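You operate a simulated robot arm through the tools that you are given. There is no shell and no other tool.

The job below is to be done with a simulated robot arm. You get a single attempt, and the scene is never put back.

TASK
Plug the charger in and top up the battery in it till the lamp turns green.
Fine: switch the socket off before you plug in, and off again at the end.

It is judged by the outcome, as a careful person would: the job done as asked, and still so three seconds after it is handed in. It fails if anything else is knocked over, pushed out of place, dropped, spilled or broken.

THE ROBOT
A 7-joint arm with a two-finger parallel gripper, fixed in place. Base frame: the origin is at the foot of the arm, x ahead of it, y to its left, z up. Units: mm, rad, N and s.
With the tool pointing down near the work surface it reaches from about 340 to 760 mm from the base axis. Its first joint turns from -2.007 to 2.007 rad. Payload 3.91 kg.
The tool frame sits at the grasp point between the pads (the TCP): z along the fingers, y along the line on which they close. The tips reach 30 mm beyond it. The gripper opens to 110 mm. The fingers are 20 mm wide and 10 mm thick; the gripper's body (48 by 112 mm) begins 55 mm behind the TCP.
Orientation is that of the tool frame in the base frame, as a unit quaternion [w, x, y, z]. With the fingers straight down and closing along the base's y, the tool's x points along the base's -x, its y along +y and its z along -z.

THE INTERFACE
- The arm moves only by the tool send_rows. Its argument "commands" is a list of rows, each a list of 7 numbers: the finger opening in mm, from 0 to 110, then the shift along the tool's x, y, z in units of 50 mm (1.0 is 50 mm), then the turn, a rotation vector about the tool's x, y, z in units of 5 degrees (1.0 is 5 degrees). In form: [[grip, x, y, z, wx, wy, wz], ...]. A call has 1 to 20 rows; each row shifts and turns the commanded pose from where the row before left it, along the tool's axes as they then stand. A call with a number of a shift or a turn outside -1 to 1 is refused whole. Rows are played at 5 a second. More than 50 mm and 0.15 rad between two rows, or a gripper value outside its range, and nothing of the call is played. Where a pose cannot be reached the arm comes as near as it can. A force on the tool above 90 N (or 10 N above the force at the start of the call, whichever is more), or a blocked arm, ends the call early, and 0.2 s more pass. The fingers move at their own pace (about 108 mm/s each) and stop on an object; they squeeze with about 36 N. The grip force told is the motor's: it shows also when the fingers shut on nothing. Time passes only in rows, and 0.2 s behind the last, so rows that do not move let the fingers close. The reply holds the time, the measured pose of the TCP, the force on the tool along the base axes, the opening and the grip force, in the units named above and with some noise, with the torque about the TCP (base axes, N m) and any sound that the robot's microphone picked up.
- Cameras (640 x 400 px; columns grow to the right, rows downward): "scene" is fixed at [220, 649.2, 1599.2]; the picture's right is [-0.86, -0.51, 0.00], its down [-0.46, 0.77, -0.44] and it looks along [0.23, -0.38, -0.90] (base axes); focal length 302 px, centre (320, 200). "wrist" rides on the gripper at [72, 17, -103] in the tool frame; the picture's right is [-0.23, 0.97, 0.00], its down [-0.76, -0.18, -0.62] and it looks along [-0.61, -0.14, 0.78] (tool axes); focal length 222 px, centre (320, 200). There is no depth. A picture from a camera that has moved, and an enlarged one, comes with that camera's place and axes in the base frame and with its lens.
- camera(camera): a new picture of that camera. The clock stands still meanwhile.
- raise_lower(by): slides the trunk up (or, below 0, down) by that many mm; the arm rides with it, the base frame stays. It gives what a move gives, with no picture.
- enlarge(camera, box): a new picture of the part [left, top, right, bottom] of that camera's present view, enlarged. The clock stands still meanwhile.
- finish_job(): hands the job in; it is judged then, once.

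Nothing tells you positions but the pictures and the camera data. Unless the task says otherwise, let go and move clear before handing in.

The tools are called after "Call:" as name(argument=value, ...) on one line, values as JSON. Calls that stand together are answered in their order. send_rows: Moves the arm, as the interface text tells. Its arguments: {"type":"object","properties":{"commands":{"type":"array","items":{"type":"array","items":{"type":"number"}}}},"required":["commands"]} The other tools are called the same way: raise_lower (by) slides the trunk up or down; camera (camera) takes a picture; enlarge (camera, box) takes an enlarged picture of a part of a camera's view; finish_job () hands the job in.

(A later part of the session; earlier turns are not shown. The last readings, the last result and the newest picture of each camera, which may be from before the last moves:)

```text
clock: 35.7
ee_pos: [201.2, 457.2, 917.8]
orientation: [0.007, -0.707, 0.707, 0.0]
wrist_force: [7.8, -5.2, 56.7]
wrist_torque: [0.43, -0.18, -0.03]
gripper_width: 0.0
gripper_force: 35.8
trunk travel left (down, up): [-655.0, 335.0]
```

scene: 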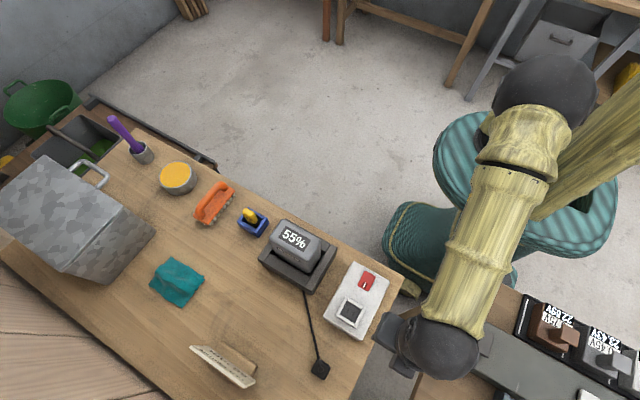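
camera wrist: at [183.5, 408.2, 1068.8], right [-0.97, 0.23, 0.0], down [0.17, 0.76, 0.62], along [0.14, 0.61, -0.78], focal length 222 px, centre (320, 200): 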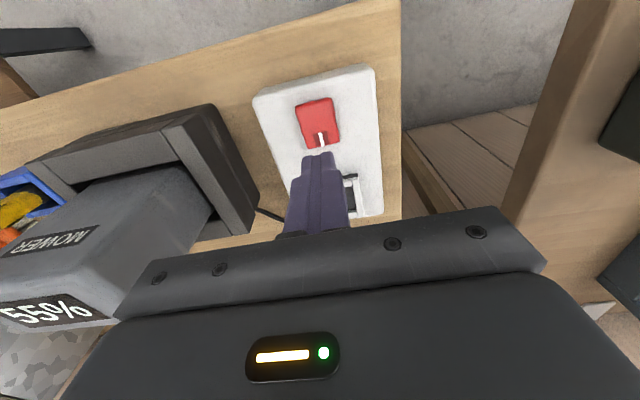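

It's solid at 57 N with no click, so something doesn't match my reading of the rocker. I'll lift off and look again from the side.

Call:
send_rows(commands=[[0, 0, 0, -0.2, 0, 0, 0], [0, 0, 0, -0.6, 0, 0, 0], [0, 0, 0, -0.4, 0, 0, 0], [0, 0, 0, 0, 0, 0, 0]])

Call:
enlarge(camera="wrist", box=[240, 60, 400, 160])

Call:
enlarge(camera="scene", box=[340, 250, 400, 300])

```text
clock: 36.7
ee_pos: [201.7, 458.4, 971.4]
orientation: [0.001, 0.707, -0.707, 0.002]
wrist_force: [0.7, 0.0, 0.1]
wrist_torque: [0.0, -0.04, 0.02]
gripper_width: 0.1
gripper_force: 35.9
trunk travel left (down, up): [-655.0, 335.0]
```

```text
4.00 times, centred on (320, 110) of wrist
camera zoom: at [184.8, 387.2, 1078.5], right [-0.97, 0.23, 0.0], down [0.18, 0.76, 0.62], along [0.14, 0.6, -0.78], focal length 888 px, centre (320, 560)
```

zoom: 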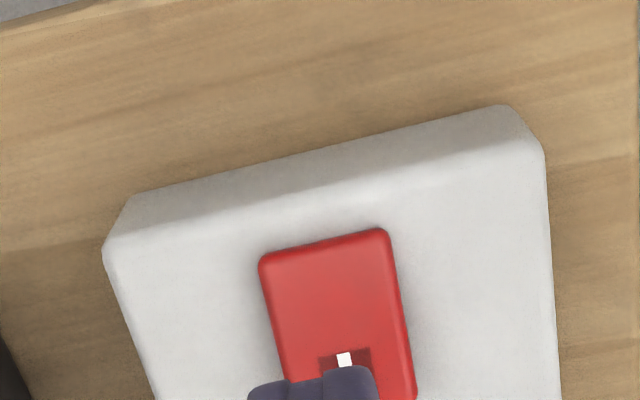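

```text
8.00 times, centred on (370, 275) of scene
camera zoom: at [220.0, 649.2, 1599.2], right [-0.86, -0.51, 0.0], down [-0.46, 0.77, -0.44], along [0.23, -0.38, -0.9], focal length 2418 px, centre (-80, -400)
```

zoom: 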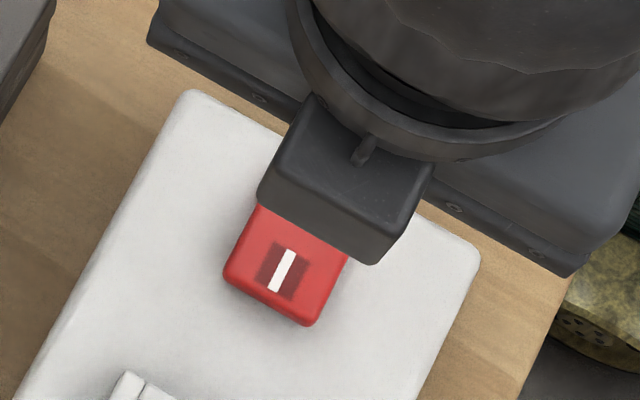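

The rocker looks different now, with more of the +y end showing. I'll return to the earlier viewpoint to compare directly.

Call:
send_rows(commands=[[0, -0.43, 0, 0.15, 0, 0, 0], [0, 0, 0, 0, 0, 0, 0]])

Call:
enlarge(camera="wrist", box=[240, 90, 400, 190])

```text
clock: 37.3
ee_pos: [201.5, 479.4, 964.0]
orientation: [0.0, 0.708, -0.706, 0.002]
wrist_force: [0.0, 0.0, 0.2]
wrist_torque: [-0.01, 0.01, 0.0]
gripper_width: 0.0
gripper_force: 36.4
trunk travel left (down, up): [-655.0, 335.0]
```

```text
4.00 times, centred on (320, 140) of wrist
camera zoom: at [185.1, 409.3, 1069.5], right [-0.97, 0.23, 0.0], down [0.18, 0.76, 0.62], along [0.14, 0.61, -0.78], focal length 888 px, centre (320, 440)
```

zoom: 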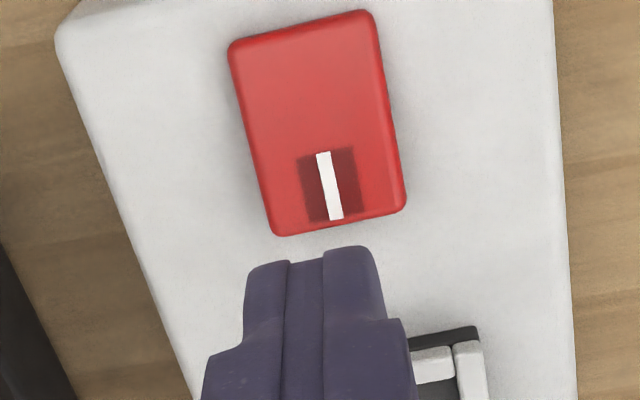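

The visible length of the rocker grew from about 165 to 195 px, so it did flip. The −y end is now down and the "I" end is up, so the socket is OFF. Next I'll look for the charger's lamp.

Call:
enlarge(camera="wrist", box=[0, 90, 270, 330])

Call:
enlarge(camera="scene", box=[245, 205, 345, 305])

```text
1.67 times, centred on (135, 210) of wrist
camera zoom: at [185.1, 409.3, 1069.5], right [-0.97, 0.23, 0.0], down [0.18, 0.76, 0.62], along [0.14, 0.61, -0.78], focal length 370 px, centre (628, 183)
```

zoom: 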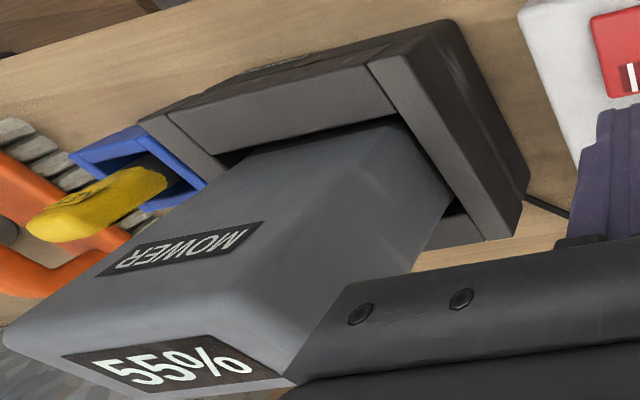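

```text
4.00 times, centred on (295, 255) of scene
camera zoom: at [220.0, 649.2, 1599.2], right [-0.86, -0.51, 0.0], down [-0.46, 0.77, -0.44], along [0.23, -0.38, -0.9], focal length 1209 px, centre (420, -20)
```

zoom: 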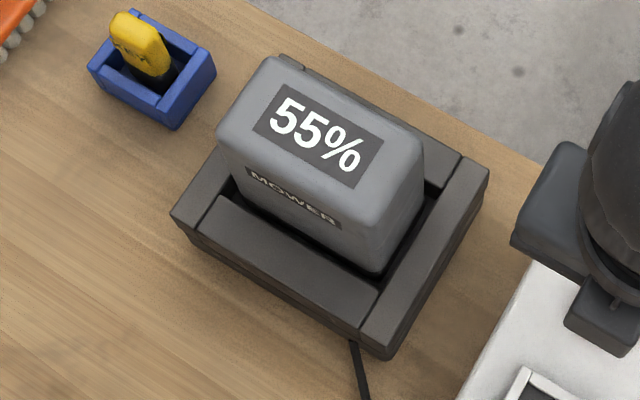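

There's a feature on the −y side of the charger base, facing the robot, that could be the lamp. I'll move the camera round to see that side.

Call:
send_rows(commands=[[0, 0.86, 0, 0, 0, 0, 0], [0, 0.86, 0, 0, 0, 0, 0], [0, 0.86, 0, 0, 0, 0, 0], [0, 0, -0.86, 0, 0, 0, 0], [0, 0, -0.86, 0, 0, 0, 0], [0, 0, -0.86, 0, 0, 0, 0], [0, 0, 0, 0, 0, 0, 0]])

Call:
camera(camera="wrist")

Call:
enlarge(camera="scene", box=[320, 250, 400, 350])

```text
clock: 38.9
ee_pos: [330.1, 349.0, 968.0]
orientation: [0.0, 0.708, -0.706, 0.002]
wrist_force: [0.2, -0.2, -0.1]
wrist_torque: [-0.01, -0.01, -0.02]
gripper_width: 0.0
gripper_force: 35.8
trunk travel left (down, up): [-655.0, 335.0]
```

```text
taken
camera wrist: at [313.6, 279.4, 1073.7], right [-0.97, 0.23, 0.0], down [0.17, 0.76, 0.62], along [0.14, 0.61, -0.78], focal length 222 px, centre (320, 200)
```

wrist: 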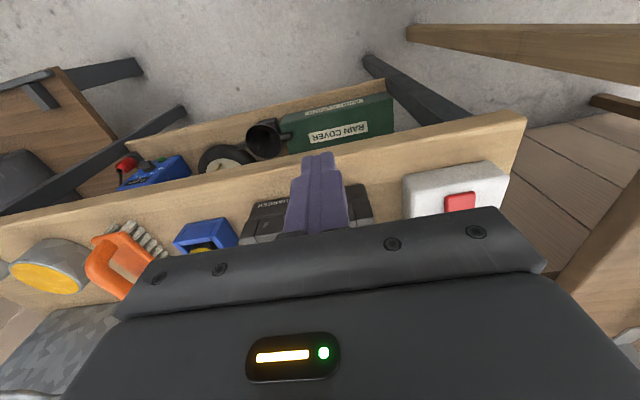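

```text
4.00 times, centred on (360, 300) of scene
camera zoom: at [220.0, 649.2, 1599.2], right [-0.86, -0.51, 0.0], down [-0.46, 0.77, -0.44], along [0.23, -0.38, -0.9], focal length 1209 px, centre (160, -200)
```

zoom: 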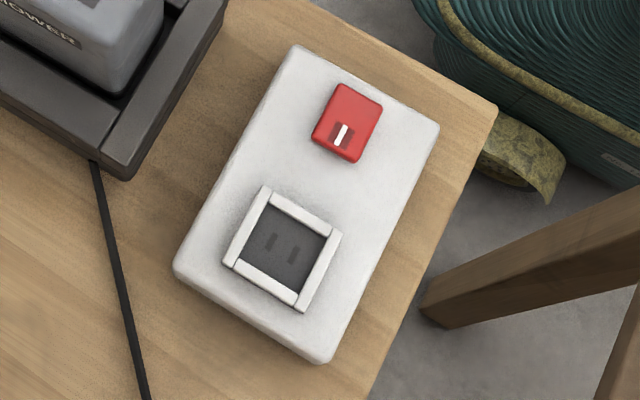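

The switch has clearly flipped and the board hasn't moved. I'll zoom in on the front of the charger.

Call:
enlarge(camera="wrist", box=[230, 150, 390, 250])

```text
4.00 times, centred on (310, 200) of wrist
camera zoom: at [313.6, 279.4, 1073.7], right [-0.97, 0.23, 0.0], down [0.17, 0.76, 0.62], along [0.14, 0.61, -0.78], focal length 888 px, centre (360, 200)
```

zoom: 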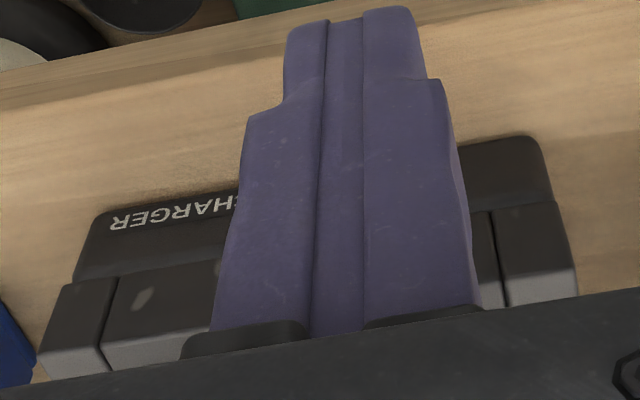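

The charger's front panel is partly hidden by the fingers. I'll open them for a clear look.

Call:
send_rows(commands=[[110, 0, 0, 0, 0, 0, 0], [110, 0, 0, 0, 0, 0, 0], [110, 0, 0, 0, 0, 0, 0]])

Call:
enlarge(camera="wrist", box=[230, 150, 390, 250])

Call:
camera(camera="wrist")

```text
clock: 39.7
ee_pos: [330.8, 350.2, 969.2]
orientation: [0.0, 0.708, -0.706, 0.002]
wrist_force: [0.5, 0.2, 0.6]
wrist_torque: [0.01, 0.01, 0.01]
gripper_width: 109.9
gripper_force: 0.2
trunk travel left (down, up): [-655.0, 335.0]
```

```text
4.00 times, centred on (310, 200) of wrist
camera zoom: at [313.5, 279.4, 1073.7], right [-0.97, 0.23, 0.0], down [0.18, 0.76, 0.62], along [0.14, 0.61, -0.78], focal length 888 px, centre (360, 200)
```

zoom: 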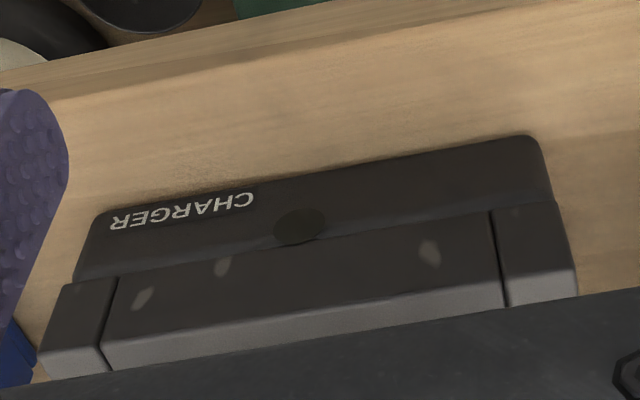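

```text
taken
camera wrist: at [313.5, 279.4, 1073.7], right [-0.97, 0.23, 0.0], down [0.18, 0.76, 0.62], along [0.14, 0.61, -0.78], focal length 222 px, centre (320, 200)
```

wrist: 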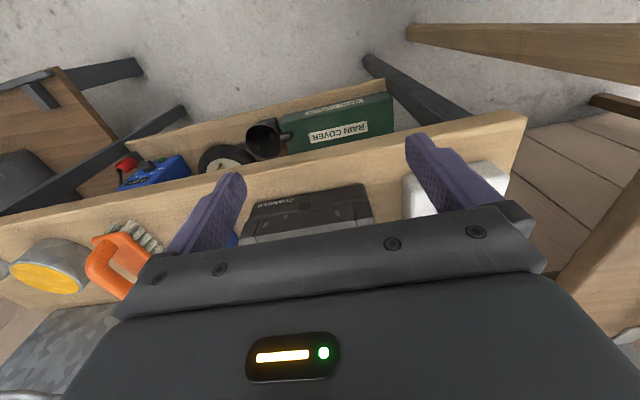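

There's a round dark lamp on the charger's front (−y) face, unlit for now. This pose is good for watching it later. Next I'll move back over the board and out to the plug.

Call:
send_rows(commands=[[70, 0, 0.86, 0, 0, 0, 0], [70, 0, 0.86, 0, 0, 0, 0], [70, 0, 0.86, 0, 0, 0, 0], [70, -0.967, 0, 0, 0, 0, 0], [70, -0.967, 0, 0, 0, 0, 0], [70, -0.967, 0, 0, 0, 0, 0], [70, -0.967, 0, 0, 0, 0, 0], [70, -0.967, 0, 0, 0, 0, 0], [70, -0.967, 0, 0, 0, 0, 0], [70, 0, 0, 0, 0, 0, 0]])

Call:
camera(camera="wrist")

Call:
enlarge(camera="wrist", box=[240, 80, 400, 180])

```text
clock: 41.9
ee_pos: [202.3, 638.1, 963.9]
orientation: [0.001, 0.708, -0.706, 0.002]
wrist_force: [0.5, 0.2, -0.8]
wrist_torque: [0.02, 0.01, -0.03]
gripper_width: 70.0
gripper_force: 0.0
trunk travel left (down, up): [-655.0, 335.0]
```

```text
taken
camera wrist: at [185.7, 568.1, 1070.7], right [-0.97, 0.23, 0.0], down [0.17, 0.76, 0.62], along [0.14, 0.6, -0.78], focal length 222 px, centre (320, 200)
```

wrist: 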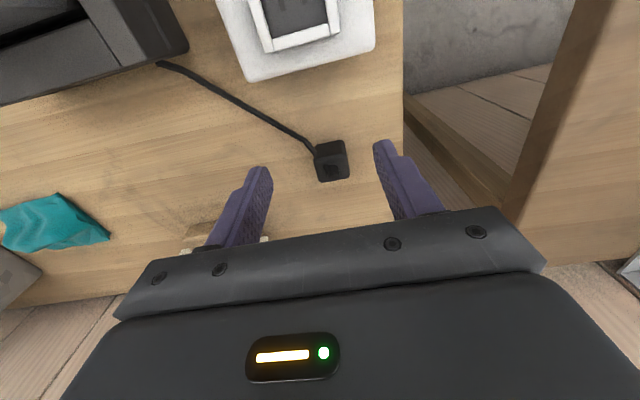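

```text
4.00 times, centred on (320, 130) of wrist
camera zoom: at [185.7, 568.1, 1070.7], right [-0.97, 0.23, 0.0], down [0.17, 0.76, 0.62], along [0.14, 0.6, -0.78], focal length 888 px, centre (320, 480)
```

zoom: 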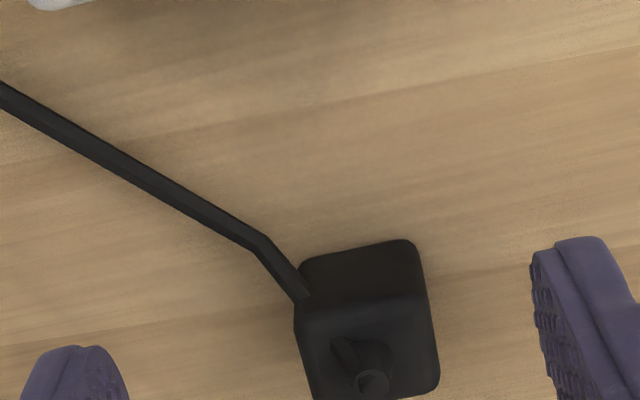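

The plug spans about x 185–215 and y 668–692, with its top near z 879. The cable leaves low on the −y/+x corner, clear of the fingers. I'll come down around it, keeping the tips well up on its body.

Call:
send_rows(commands=[[70, -0.86, 0.04, 0, 0, 0, 0], [70, 0, 0, 0.5, 0, 0, 0], [70, 0, 0, 0.5, 0, 0, 0], [70, 0, 0, 0.3, 0, 0, 0], [70, 0, 0, 0.16, 0, 0, 0], [70, 0, 0, 0, 0, 0, 0]])

Call:
enlarge(camera="wrist", box=[200, 80, 440, 230])

Call:
enlarge(camera="scene", box=[280, 330, 380, 400])

```text
clock: 43.3
ee_pos: [199.7, 684.7, 892.4]
orientation: [-0.001, 0.708, -0.706, 0.001]
wrist_force: [-0.1, 0.2, -0.3]
wrist_torque: [0.02, 0.03, 0.03]
gripper_width: 69.8
gripper_force: 0.1
trunk travel left (down, up): [-655.0, 335.0]
```

```text
2.67 times, centred on (320, 155) of wrist
camera zoom: at [182.7, 614.1, 997.9], right [-0.97, 0.23, 0.0], down [0.18, 0.76, 0.62], along [0.14, 0.61, -0.78], focal length 592 px, centre (320, 320)
```

zoom: 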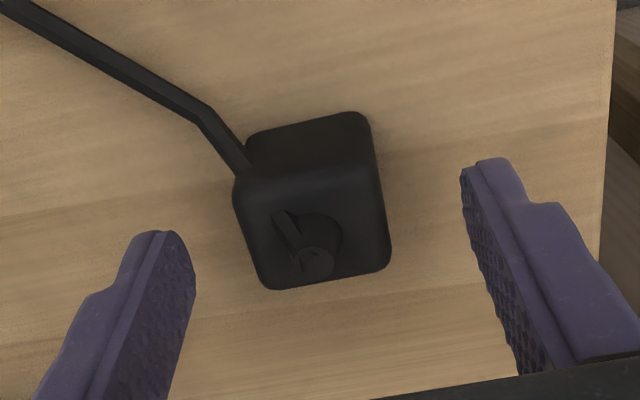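

```text
5.71 times, centred on (330, 365) of scene
camera zoom: at [220.0, 649.2, 1599.2], right [-0.86, -0.51, 0.0], down [-0.46, 0.77, -0.44], along [0.23, -0.38, -0.9], focal length 1727 px, centre (263, -743)
```

zoom: 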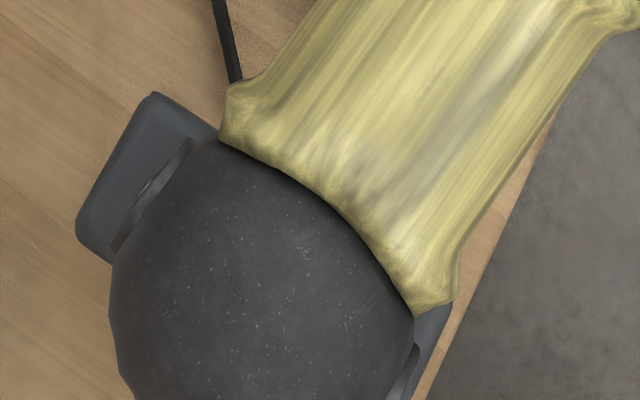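

The fingers straddle the plug. I'll nudge 4 mm toward −y to centre on it, then close.

Call:
send_rows(commands=[[70, 0.08, 0, 0.02, 0, 0, 0], [70, 0, 0, 0, 0, 0, 0], [25, 0, 0, 0, 0, 0, 0], [0, 0, 0, 0, 0, 0, 0], [0, 0, 0, 0, 0, 0, 0], [0, 0, 0, 0, 0, 0, 0]])

Call:
enlarge(camera="wrist", box=[240, 100, 400, 200])

```text
clock: 44.7
ee_pos: [199.6, 679.7, 891.4]
orientation: [0.0, 0.708, -0.706, 0.002]
wrist_force: [0.5, -0.1, 0.7]
wrist_torque: [0.01, -0.03, -0.01]
gripper_width: 33.3
gripper_force: 36.1
trunk travel left (down, up): [-655.0, 335.0]
```

```text
4.00 times, centred on (320, 150) of wrist
camera zoom: at [183.0, 609.3, 997.2], right [-0.97, 0.23, 0.0], down [0.18, 0.76, 0.62], along [0.14, 0.61, -0.78], focal length 888 px, centre (320, 400)
```

zoom: 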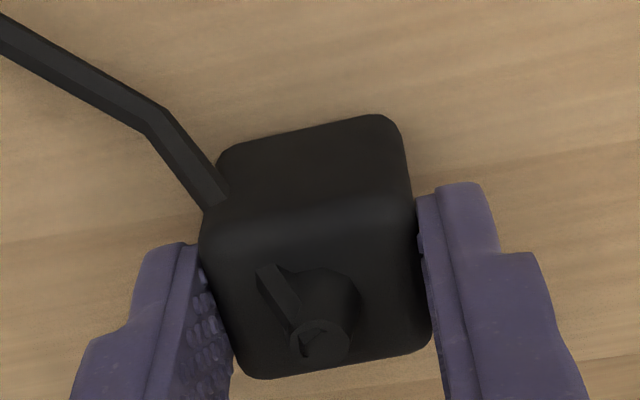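

The plug is gripped at 33.3 mm wide. I'll lift it straight up and check that it's held.

Call:
send_rows(commands=[[0, 0, 0, -0.2, 0, 0, 0], [0, 0, 0, -0.4, 0, 0, 0], [0, 0, 0, -0.4, 0, 0, 0], [0, 0, 0, -0.4, 0, 0, 0], [0, 0, 0, 0, 0, 0, 0]])

Call:
camera(camera="wrist")

Call:
enlarge(camera="wrist", box=[240, 80, 400, 180])

```text
clock: 45.9
ee_pos: [200.0, 681.0, 962.4]
orientation: [0.0, 0.707, -0.707, 0.001]
wrist_force: [0.1, 1.1, -0.2]
wrist_torque: [0.0, 0.01, -0.02]
gripper_width: 33.0
gripper_force: 35.9
trunk travel left (down, up): [-655.0, 335.0]
```

```text
taken
camera wrist: at [182.8, 609.7, 1067.5], right [-0.97, 0.23, 0.0], down [0.18, 0.76, 0.62], along [0.14, 0.61, -0.78], focal length 222 px, centre (320, 200)
```

wrist: 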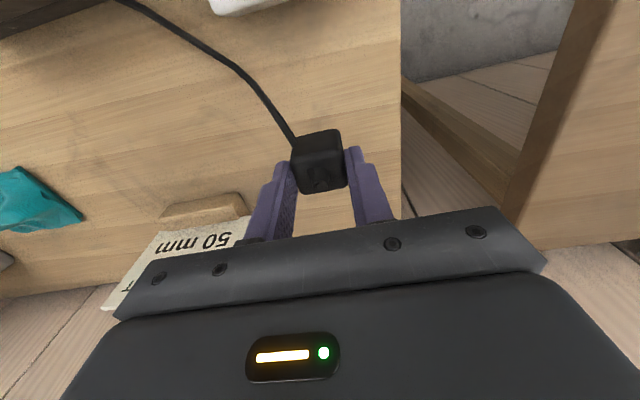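

```text
4.00 times, centred on (320, 130) of wrist
camera zoom: at [182.8, 609.7, 1067.5], right [-0.97, 0.23, 0.0], down [0.18, 0.76, 0.62], along [0.14, 0.61, -0.78], focal length 888 px, centre (320, 480)
```

zoom: 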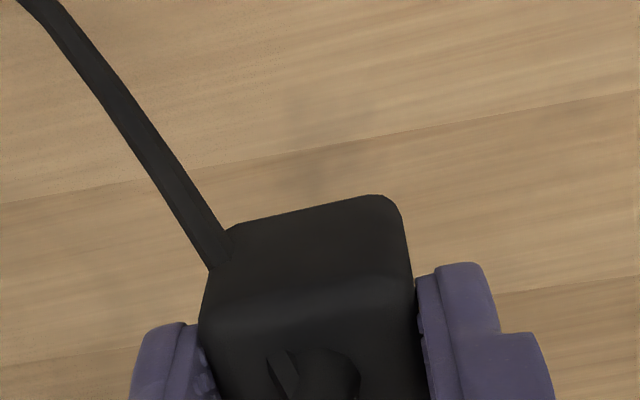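

The plug is securely held. I'll carry it toward the socket and stop short for a precise look at the socket frame.

Call:
send_rows(commands=[[0, 0.8, 0, 0, 0, 0, 0], [0, 0.8, 0, 0, 0, 0, 0], [0, 0, 0, 0, 0, 0, 0], [0, 0, 0, 0, 0, 0, 0]])

Call:
camera(camera="wrist")

Call:
enlarge(camera="wrist", box=[265, 30, 345, 80])

Call:
enlarge(camera="wrist", box=[240, 40, 400, 190])

```text
clock: 46.9
ee_pos: [199.3, 599.0, 962.3]
orientation: [0.0, 0.708, -0.707, 0.001]
wrist_force: [-0.9, 0.7, 0.2]
wrist_torque: [0.03, 0.01, -0.02]
gripper_width: 32.8
gripper_force: 36.3
trunk travel left (down, up): [-655.0, 335.0]
```

```text
taken
camera wrist: at [181.7, 528.0, 1066.9], right [-0.97, 0.23, 0.0], down [0.18, 0.76, 0.62], along [0.14, 0.61, -0.78], focal length 222 px, centre (320, 200)
```

wrist: 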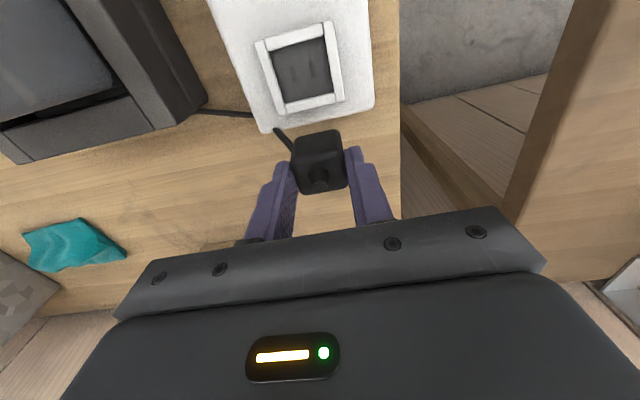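

```text
8.00 times, centred on (305, 55) of wrist
camera zoom: at [181.7, 528.0, 1066.9], right [-0.97, 0.23, 0.0], down [0.18, 0.76, 0.62], along [0.14, 0.61, -0.78], focal length 1777 px, centre (440, 1360)
```

zoom: 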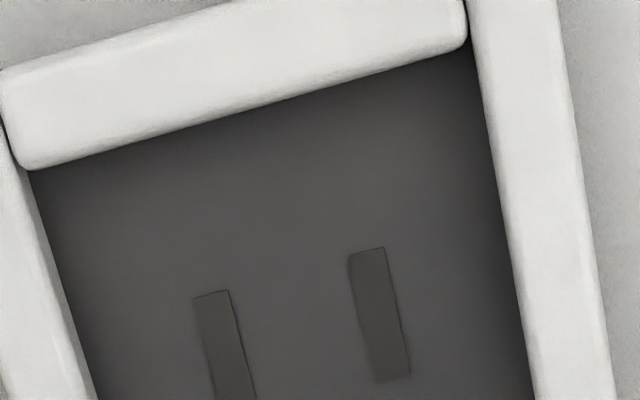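

```text
2.67 times, centred on (320, 115) of wrist
camera zoom: at [181.7, 528.0, 1066.9], right [-0.97, 0.23, 0.0], down [0.18, 0.76, 0.62], along [0.14, 0.61, -0.78], focal length 592 px, centre (320, 427)
```

zoom: 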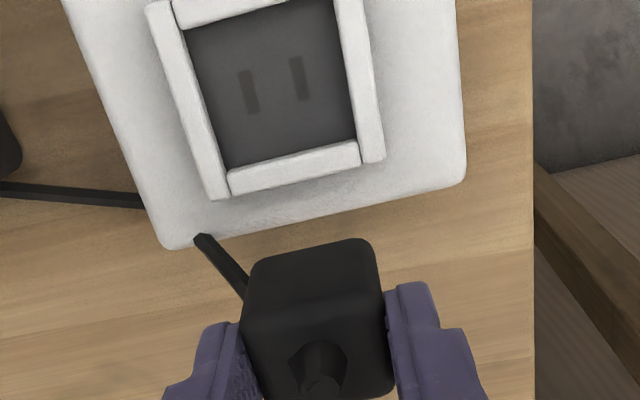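

The slots are at about (192.5, 553) and (207, 553), so the socket centre is near (199.8, 553). The plug is centred on the tool in x and sits roughly 3 mm toward +y in the grip. I'll move it above the socket and compare the edges.

Call:
send_rows(commands=[[0, 0.5, 0, 0, 0, 0, 0], [0, 0.476, 0, 0, 0, 0, 0], [0, 0, 0, 0.1, 0, 0, 0], [0, 0, 0, 0, 0, 0, 0], [0, 0, 0, 0, 0, 0, 0]])

Call:
enlarge(camera="wrist", box=[250, 90, 390, 190])

Call:
enlarge(camera="scene", box=[310, 270, 410, 350])

```text
clock: 48.1
ee_pos: [199.8, 552.1, 957.3]
orientation: [0.0, 0.707, -0.707, 0.001]
wrist_force: [-0.6, -0.1, -1.3]
wrist_torque: [0.0, 0.0, 0.04]
gripper_width: 32.8
gripper_force: 35.8
trunk travel left (down, up): [-655.0, 335.0]
```

```text
4.00 times, centred on (320, 140) of wrist
camera zoom: at [182.1, 481.3, 1062.8], right [-0.97, 0.23, 0.0], down [0.18, 0.76, 0.62], along [0.14, 0.61, -0.78], focal length 888 px, centre (320, 440)
```

zoom: 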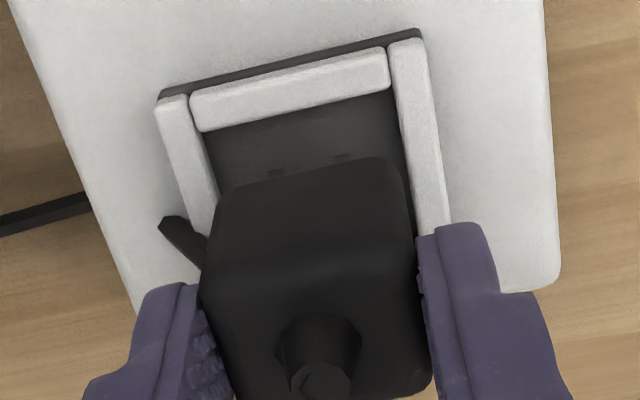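

```text
5.00 times, centred on (360, 310) of scene
camera zoom: at [220.0, 649.2, 1599.2], right [-0.86, -0.51, 0.0], down [-0.46, 0.77, -0.44], along [0.23, -0.38, -0.9], focal length 1511 px, centre (120, -350)
```

zoom: 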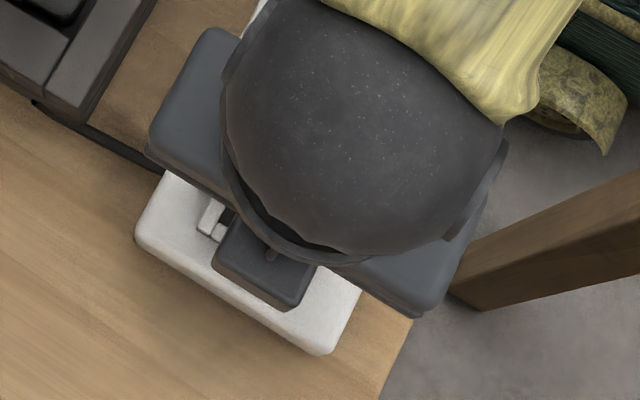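

The plug needs about 2.8 mm more toward −y and a hair toward +x. I'll correct that and lower until it's just above the frame.

Call:
send_rows(commands=[[0, 0.056, -0.014, 0, 0, 0, 0], [0, 0, 0, 0.1, 0, 0, 0], [0, 0, 0, 0.1, 0, 0, 0], [0, 0, 0, 0, 0, 0, 0], [0, 0, 0, 0, 0, 0, 0]])

Call:
enlarge(camera="wrist", box=[250, 90, 390, 190])

Call:
enlarge(camera="scene", box=[330, 290, 380, 330])

```text
clock: 49.3
ee_pos: [199.3, 550.5, 946.7]
orientation: [0.0, 0.708, -0.707, 0.001]
wrist_force: [-0.2, -0.2, -0.5]
wrist_torque: [-0.03, 0.0, 0.0]
gripper_width: 32.7
gripper_force: 36.0
trunk travel left (down, up): [-655.0, 335.0]
```

```text
4.00 times, centred on (320, 140) of wrist
camera zoom: at [183.0, 478.7, 1052.2], right [-0.97, 0.23, 0.0], down [0.18, 0.76, 0.62], along [0.14, 0.61, -0.78], focal length 888 px, centre (320, 440)
```

zoom: 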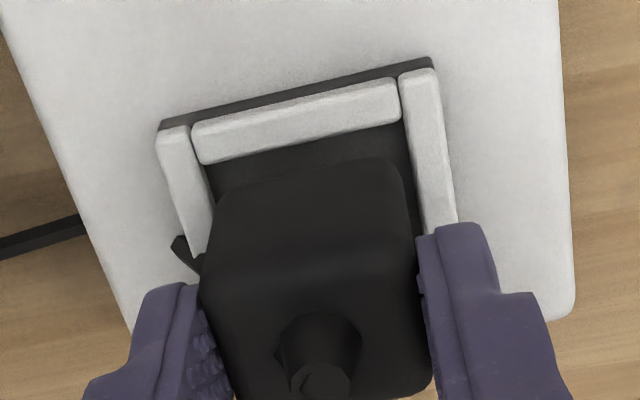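

```text
10.00 times, centred on (355, 310) of scene
camera zoom: at [220.0, 649.2, 1599.2], right [-0.86, -0.51, 0.0], down [-0.46, 0.77, -0.44], along [0.23, -0.38, -0.9], focal length 3022 px, centre (-30, -900)
```

zoom: 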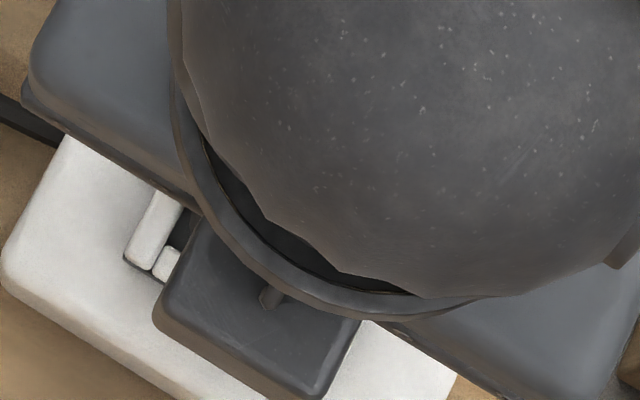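

In y the plug is centred on the frame (538–568 against 535–571). I'll nudge 0.7 mm in +x and lower slowly into the socket, watching the force.

Call:
send_rows(commands=[[0, 0, -0.014, 0.04, 0, 0, 0], [0, 0, 0, 0.04, 0, 0, 0], [0, 0, 0, 0.04, 0, 0, 0], [0, 0, 0, 0, 0, 0, 0], [0, 0, 0, 0, 0, 0, 0]])

Call:
enlarge(camera="wrist", box=[250, 90, 390, 190])

```text
clock: 50.5
ee_pos: [201.2, 549.8, 940.6]
orientation: [-0.001, 0.707, -0.707, 0.001]
wrist_force: [-0.1, -0.5, -1.3]
wrist_torque: [-0.01, 0.0, 0.01]
gripper_width: 32.9
gripper_force: 35.7
trunk travel left (down, up): [-655.0, 335.0]
```

```text
4.00 times, centred on (320, 140) of wrist
camera zoom: at [183.9, 478.4, 1046.5], right [-0.97, 0.23, 0.0], down [0.18, 0.76, 0.62], along [0.14, 0.61, -0.78], focal length 888 px, centre (320, 440)
```

zoom: 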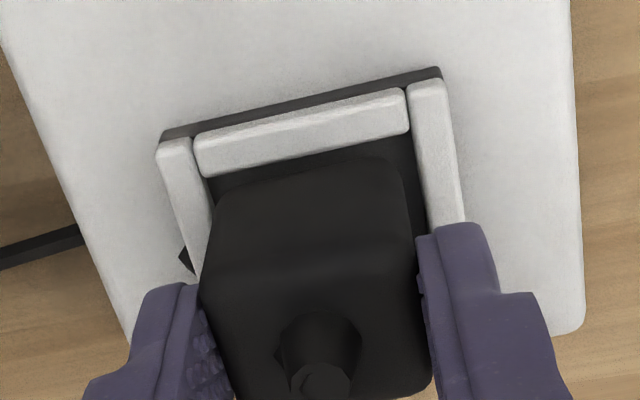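

No contact yet and it's still centred. I'll keep lowering.

Call:
send_rows(commands=[[0, 0, 0, 0.04, 0, 0, 0], [0, 0, 0, 0.04, 0, 0, 0], [0, 0, 0, 0, 0, 0, 0]])

Call:
enlarge(camera="wrist", box=[250, 90, 390, 190])

```text
clock: 51.3
ee_pos: [200.2, 550.3, 937.9]
orientation: [0.0, 0.708, -0.706, 0.0]
wrist_force: [-2.5, 0.2, 6.6]
wrist_torque: [-0.01, 0.19, 0.0]
gripper_width: 32.9
gripper_force: 36.5
trunk travel left (down, up): [-655.0, 335.0]
```

```text
4.00 times, centred on (320, 140) of wrist
camera zoom: at [183.4, 478.3, 1043.0], right [-0.97, 0.23, 0.0], down [0.17, 0.76, 0.62], along [0.14, 0.61, -0.78], focal length 888 px, centre (320, 440)
```

zoom: 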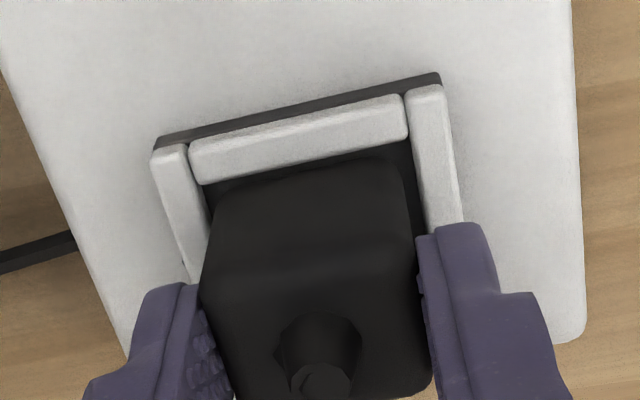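

Light contact (6.6 N) with the plug centred in the frame. I'll press a little further to see whether it goes in or is blocked.

Call:
send_rows(commands=[[0, 0, 0, 0.03, 0, 0, 0], [0, 0, 0, 0, 0, 0, 0], [0, 0, 0, 0, 0, 0, 0]])

```text
clock: 52.1
ee_pos: [201.5, 548.4, 937.5]
orientation: [-0.002, 0.708, -0.706, 0.001]
wrist_force: [-2.1, 2.4, 23.0]
wrist_torque: [0.08, 0.21, 0.0]
gripper_width: 32.9
gripper_force: 35.7
trunk travel left (down, up): [-655.0, 335.0]
```

It's at 23 N and not moving, so it's either seated or resting on something. I'll push a little harder and watch for a drop or a click.

Call:
send_rows(commands=[[0, 0, 0, 0.03, 0, 0, 0], [0, 0, 0, 0, 0, 0, 0], [0, 0, 0, 0, 0, 0, 0]])

Call:
enlarge(camera="wrist", box=[250, 90, 390, 190])

```text
clock: 52.9
ee_pos: [200.6, 548.4, 936.5]
orientation: [-0.004, 0.707, -0.707, 0.0]
wrist_force: [-1.8, 5.9, 40.0]
wrist_torque: [0.09, 0.18, 0.03]
gripper_width: 32.8
gripper_force: 35.6
trunk travel left (down, up): [-655.0, 335.0]
```

```text
4.00 times, centred on (320, 140) of wrist
camera zoom: at [183.3, 477.2, 1042.2], right [-0.97, 0.23, 0.0], down [0.17, 0.76, 0.63], along [0.14, 0.61, -0.78], focal length 888 px, centre (320, 440)
```

zoom: 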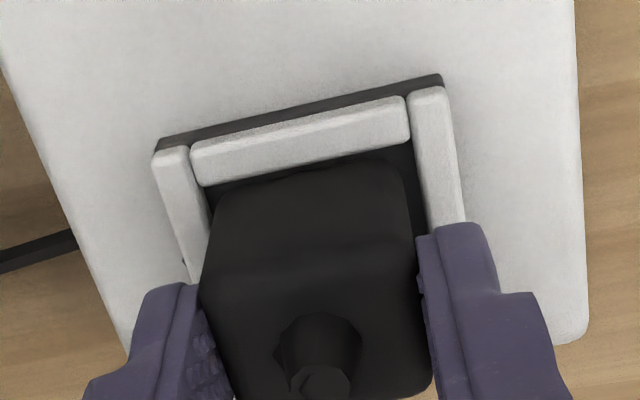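

No further movement at 40 N. I'll relax the push, release the plug, back up and check how it sits from the side.

Call:
send_rows(commands=[[0, 0, 0, -0.07, 0, 0, 0], [0, 0, 0, 0, 0, 0, 0], [36, 0, 0, 0, 0, 0, 0], [50, 0, 0, 0, 0, 0, 0], [60, 0, 0, 0, 0, 0, 0], [60, 0, 0, 0, 0, 0, 0]])

Call:
enlarge(camera="wrist", box=[250, 90, 390, 190])

```text
clock: 54.3
ee_pos: [201.4, 549.3, 937.0]
orientation: [0.0, 0.708, -0.706, 0.0]
wrist_force: [0.1, -0.4, 0.1]
wrist_torque: [0.03, 0.03, 0.0]
gripper_width: 60.0
gripper_force: 0.1
trunk travel left (down, up): [-655.0, 335.0]
```

```text
4.00 times, centred on (320, 140) of wrist
camera zoom: at [184.2, 478.5, 1042.5], right [-0.97, 0.23, 0.0], down [0.18, 0.76, 0.62], along [0.14, 0.61, -0.78], focal length 888 px, centre (320, 440)
```

zoom: 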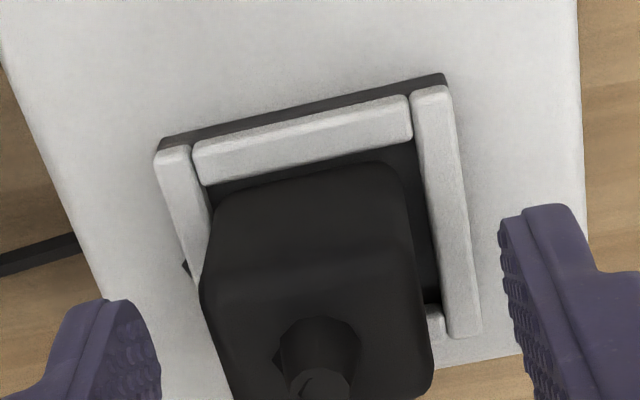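

The plug stands on its own in the frame. I'll rise clear and tilt the camera for a low side view.

Call:
send_rows(commands=[[60, 0, 0, -0.5, 0, 0, 0], [60, 0, 0, -0.5, 0, 0, 0], [60, 0.79, 0, 0, 0, 0, 0], [60, 0.79, 0, 0, 0, 0, 0], [100, 0, 0, 0, 0, -1, 0], [100, 0, 0, 0, 0, -1, 0], [100, 0, 0, 0, 0, -1, 0], [100, 0, 0, 0, 0, -1, 0], [100, 0, 0, 0, 0, -1, 0], [100, 0, 0, 0, 0, 0, 0]])

Call:
camera(camera="wrist")

Call:
enlarge(camera="wrist", box=[240, 130, 400, 230])

Call:
enlarge(camera="scene", box=[310, 260, 400, 350])

```text
clock: 56.5
ee_pos: [201.2, 469.6, 986.5]
orientation: [-0.153, 0.691, -0.69, -0.152]
wrist_force: [-0.3, 0.3, 1.6]
wrist_torque: [-0.02, 0.0, 0.01]
gripper_width: 100.0
gripper_force: 0.1
trunk travel left (down, up): [-655.0, 335.0]
```

```text
taken
camera wrist: at [184.0, 362.1, 1052.4], right [-0.97, 0.2, 0.09], down [0.17, 0.43, 0.89], along [0.14, 0.88, -0.45], focal length 222 px, centre (320, 200)
```

wrist: 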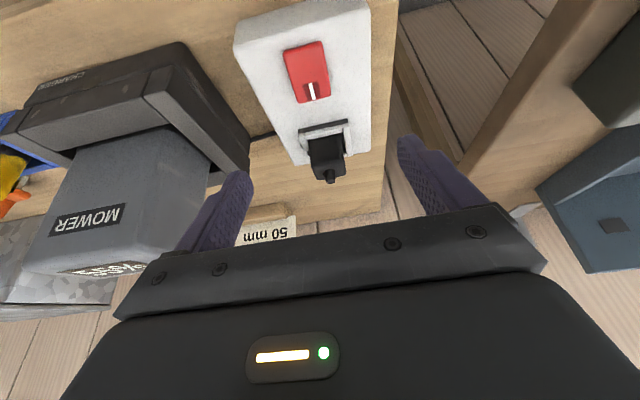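

```text
4.00 times, centred on (320, 180) of wrist
camera zoom: at [184.0, 362.1, 1052.4], right [-0.97, 0.2, 0.09], down [0.17, 0.43, 0.89], along [0.14, 0.88, -0.45], focal length 888 px, centre (320, 280)
```

zoom: 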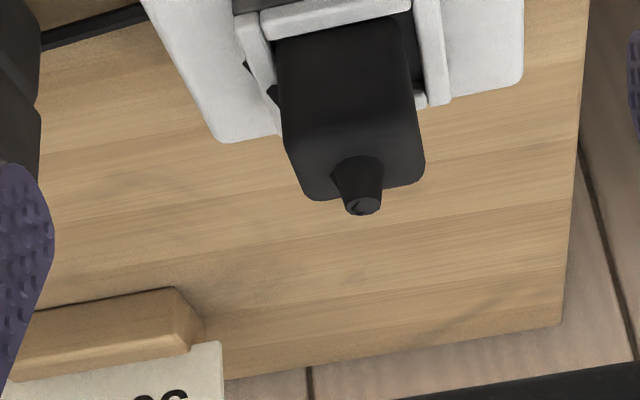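

```text
4.44 times, centred on (355, 305) of scene
camera zoom: at [220.0, 649.2, 1599.2], right [-0.86, -0.51, 0.0], down [-0.46, 0.77, -0.44], along [0.23, -0.38, -0.9], focal length 1343 px, centre (164, -267)
```

zoom: 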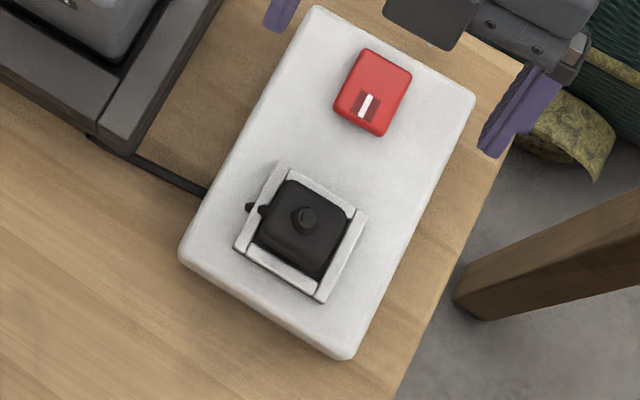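

From above the plug sits in the frame, perhaps slightly toward +x. I'll zoom further to see whether its bottom is flush on the socket floor.

Call:
enlarge(camera="wrist", box=[290, 110, 370, 160])

Call:
enlarge(camera="scene", box=[335, 290, 375, 320])

```text
8.00 times, centred on (330, 135) of wrist
camera zoom: at [184.0, 362.1, 1052.4], right [-0.97, 0.2, 0.09], down [0.17, 0.43, 0.89], along [0.14, 0.88, -0.45], focal length 1777 px, centre (240, 720)
```

zoom: 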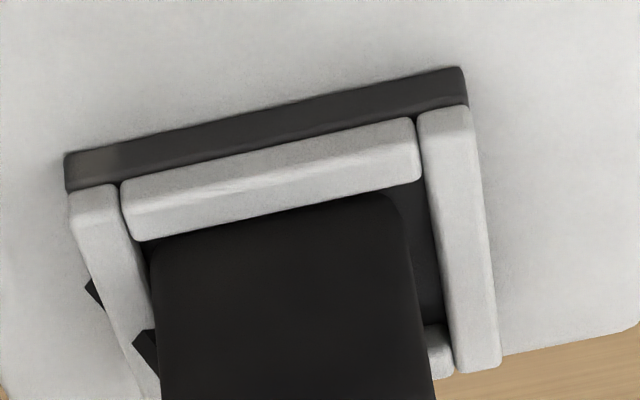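

```text
13.33 times, centred on (355, 305) of scene
camera zoom: at [220.0, 649.2, 1599.2], right [-0.86, -0.51, 0.0], down [-0.46, 0.77, -0.44], along [0.23, -0.38, -0.9], focal length 4030 px, centre (-147, -1200)
```

zoom: 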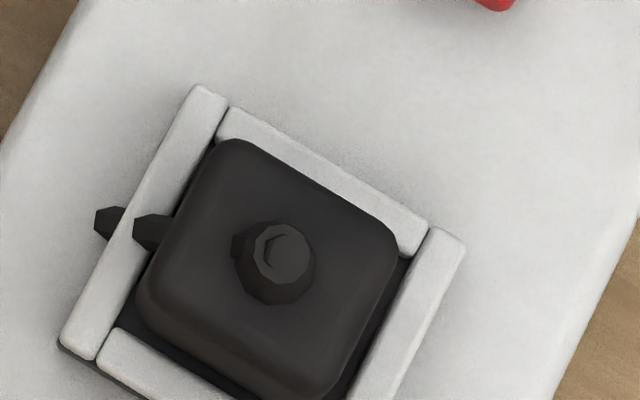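

The boss top rose from z ≈ 893 on the table to about 938, which matches the plug standing on the socket floor inside the guide frame and centred to about 1 mm. I'll untilt, close the fingers and move over the "I" end of the rocker to switch on.

Call:
send_rows(commands=[[0, 0, 0, 0, 0, 1, 0], [0, 0, 0, 0, 0, 1, 0], [0, 0, 0, 0, 0, 1, 0], [0, 0, 0, 0, 0, 1, 0], [0, 0, 0, 0, 0, 1, 0], [0, -0.31, 0, 0, 0, 0, 0], [0, 0, 0, 0.5, 0, 0, 0], [0, 0, 0, 0.5, 0, 0, 0], [0, 0, 0, 0, 0, 0, 0]])

Call:
enlarge(camera="wrist", box=[240, 90, 400, 190])

```text
clock: 58.5
ee_pos: [202.0, 485.3, 937.8]
orientation: [0.0, 0.707, -0.707, 0.001]
wrist_force: [-0.4, 0.1, 0.4]
wrist_torque: [-0.02, 0.0, 0.01]
gripper_width: 0.0
gripper_force: 36.0
trunk travel left (down, up): [-655.0, 335.0]
```

```text
4.00 times, centred on (320, 140) of wrist
camera zoom: at [184.5, 414.3, 1043.6], right [-0.97, 0.23, 0.0], down [0.17, 0.76, 0.62], along [0.14, 0.61, -0.78], focal length 888 px, centre (320, 440)
```

zoom: 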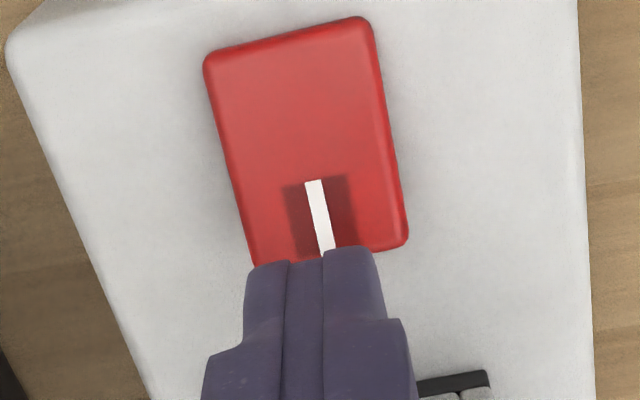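

The fingertips line up with the "I" end. I'll lower and press gently.

Call:
send_rows(commands=[[0, 0, 0, 0.08, 0, 0, 0], [0, 0, 0, 0.08, 0, 0, 0], [0, 0, 0, 0.05, 0, 0, 0], [0, 0, 0, 0.04, 0, 0, 0], [0, 0, 0, 0.04, 0, 0, 0], [0, 0, 0, 0, 0, 0, 0]])

```text
clock: 59.9
ee_pos: [200.9, 484.9, 923.3]
orientation: [0.0, 0.708, -0.706, 0.001]
wrist_force: [-0.7, 1.5, 1.2]
wrist_torque: [0.04, 0.0, -0.01]
gripper_width: 0.1
gripper_force: 36.0
trunk travel left (down, up): [-655.0, 335.0]
```

Call:
send_rows(commands=[[0, 0, 0, 0.04, 0, 0, 0], [0, 0, 0, 0.04, 0, 0, 0], [0, 0, 0, 0.04, 0, 0, 0], [0, 0, 0, 0, 0, 0, 0]])

```text
clock: 60.9
ee_pos: [200.5, 485.7, 918.0]
orientation: [-0.002, 0.708, -0.706, 0.001]
wrist_force: [0.1, 2.5, 17.3]
wrist_torque: [-0.09, 0.02, -0.04]
gripper_width: 0.0
gripper_force: 35.8
trunk travel left (down, up): [-655.0, 335.0]
```

It stopped at the same height as before (17 N), so the rocker should have flipped. I'll lift off and check the switch and the charger.

Call:
send_rows(commands=[[0, 0, 0, -0.3, 0, 0, 0], [0, 0, 0, -0.7, 0, 0, 0], [0, 0, 0, 0, 0, 0, 0]])

Call:
enlarge(camera="wrist", box=[240, 80, 400, 180])

Call:
enlarge(camera="scene", box=[245, 205, 345, 305])

```text
clock: 61.7
ee_pos: [200.5, 486.5, 966.3]
orientation: [0.0, 0.708, -0.706, 0.002]
wrist_force: [0.6, 0.1, -0.3]
wrist_torque: [0.04, 0.03, 0.0]
gripper_width: 0.1
gripper_force: 35.9
trunk travel left (down, up): [-655.0, 335.0]
```

```text
4.00 times, centred on (320, 130) of wrist
camera zoom: at [183.3, 415.4, 1071.2], right [-0.97, 0.23, 0.0], down [0.18, 0.76, 0.62], along [0.14, 0.6, -0.78], focal length 888 px, centre (320, 480)
```

zoom: 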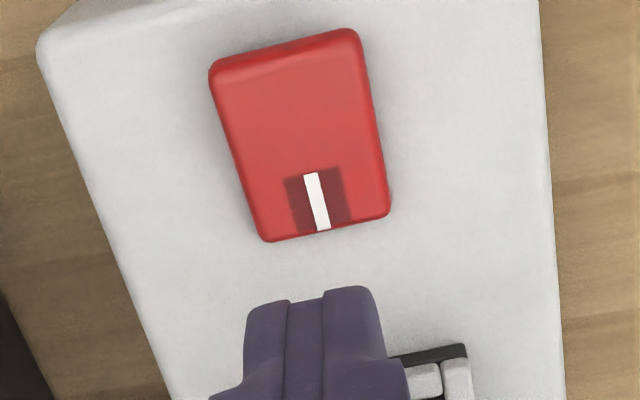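

```text
4.00 times, centred on (295, 255) of scene
camera zoom: at [220.0, 649.2, 1599.2], right [-0.86, -0.51, 0.0], down [-0.46, 0.77, -0.44], along [0.23, -0.38, -0.9], focal length 1209 px, centre (420, -20)
```

zoom: 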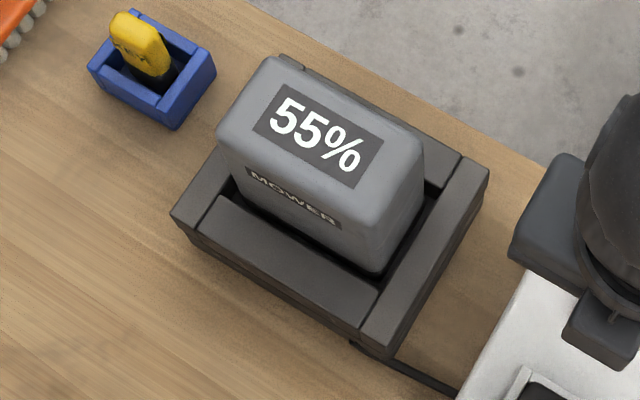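

The rocker is back with the "I" end down, so the socket is ON. I'll go to the lamp-viewing pose and see whether it's charging.

Call:
send_rows(commands=[[0, 0.9, 0, 0, 0, 0, 0], [0, 0.9, 0, 0, 0, 0, 0], [0, 0.9, 0, 0, 0, 0, 0], [110, 0, -0.86, 0, 0, 0, 0], [110, 0, -0.86, 0, 0, 0, 0], [110, 0, -0.86, 0, 0, 0, 0], [110, 0, 0, 0, 0, 0, 0]])

Call:
enlarge(camera="wrist", box=[230, 150, 390, 250])

Call:
enlarge(camera="scene", box=[250, 210, 410, 350])

```text
clock: 63.3
ee_pos: [330.2, 351.4, 966.3]
orientation: [0.001, 0.708, -0.707, 0.001]
wrist_force: [0.4, 0.6, 0.1]
wrist_torque: [0.01, -0.02, -0.02]
gripper_width: 110.2
gripper_force: 0.0
trunk travel left (down, up): [-655.0, 335.0]
```

```text
4.00 times, centred on (310, 200) of wrist
camera zoom: at [312.9, 280.9, 1072.1], right [-0.97, 0.23, 0.0], down [0.17, 0.76, 0.62], along [0.14, 0.61, -0.78], focal length 888 px, centre (360, 200)
```

zoom: 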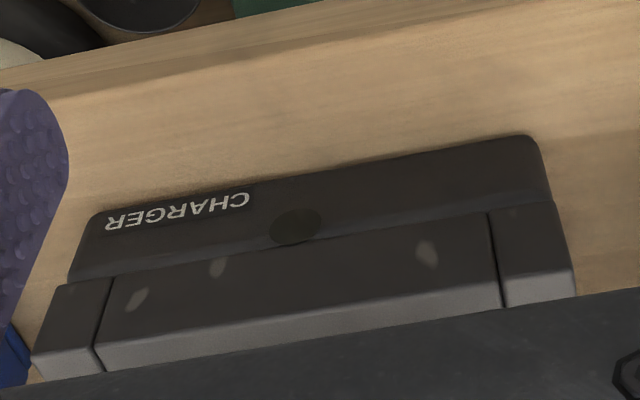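

```text
2.86 times, centred on (330, 280) of scene
camera zoom: at [220.0, 649.2, 1599.2], right [-0.86, -0.51, 0.0], down [-0.46, 0.77, -0.44], along [0.23, -0.38, -0.9], focal length 864 px, centre (291, -29)
```

zoom: 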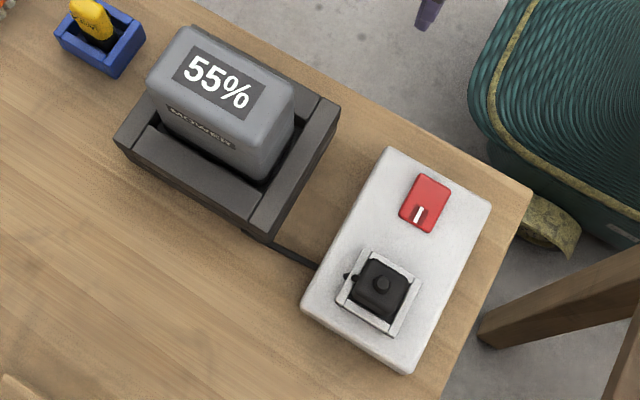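

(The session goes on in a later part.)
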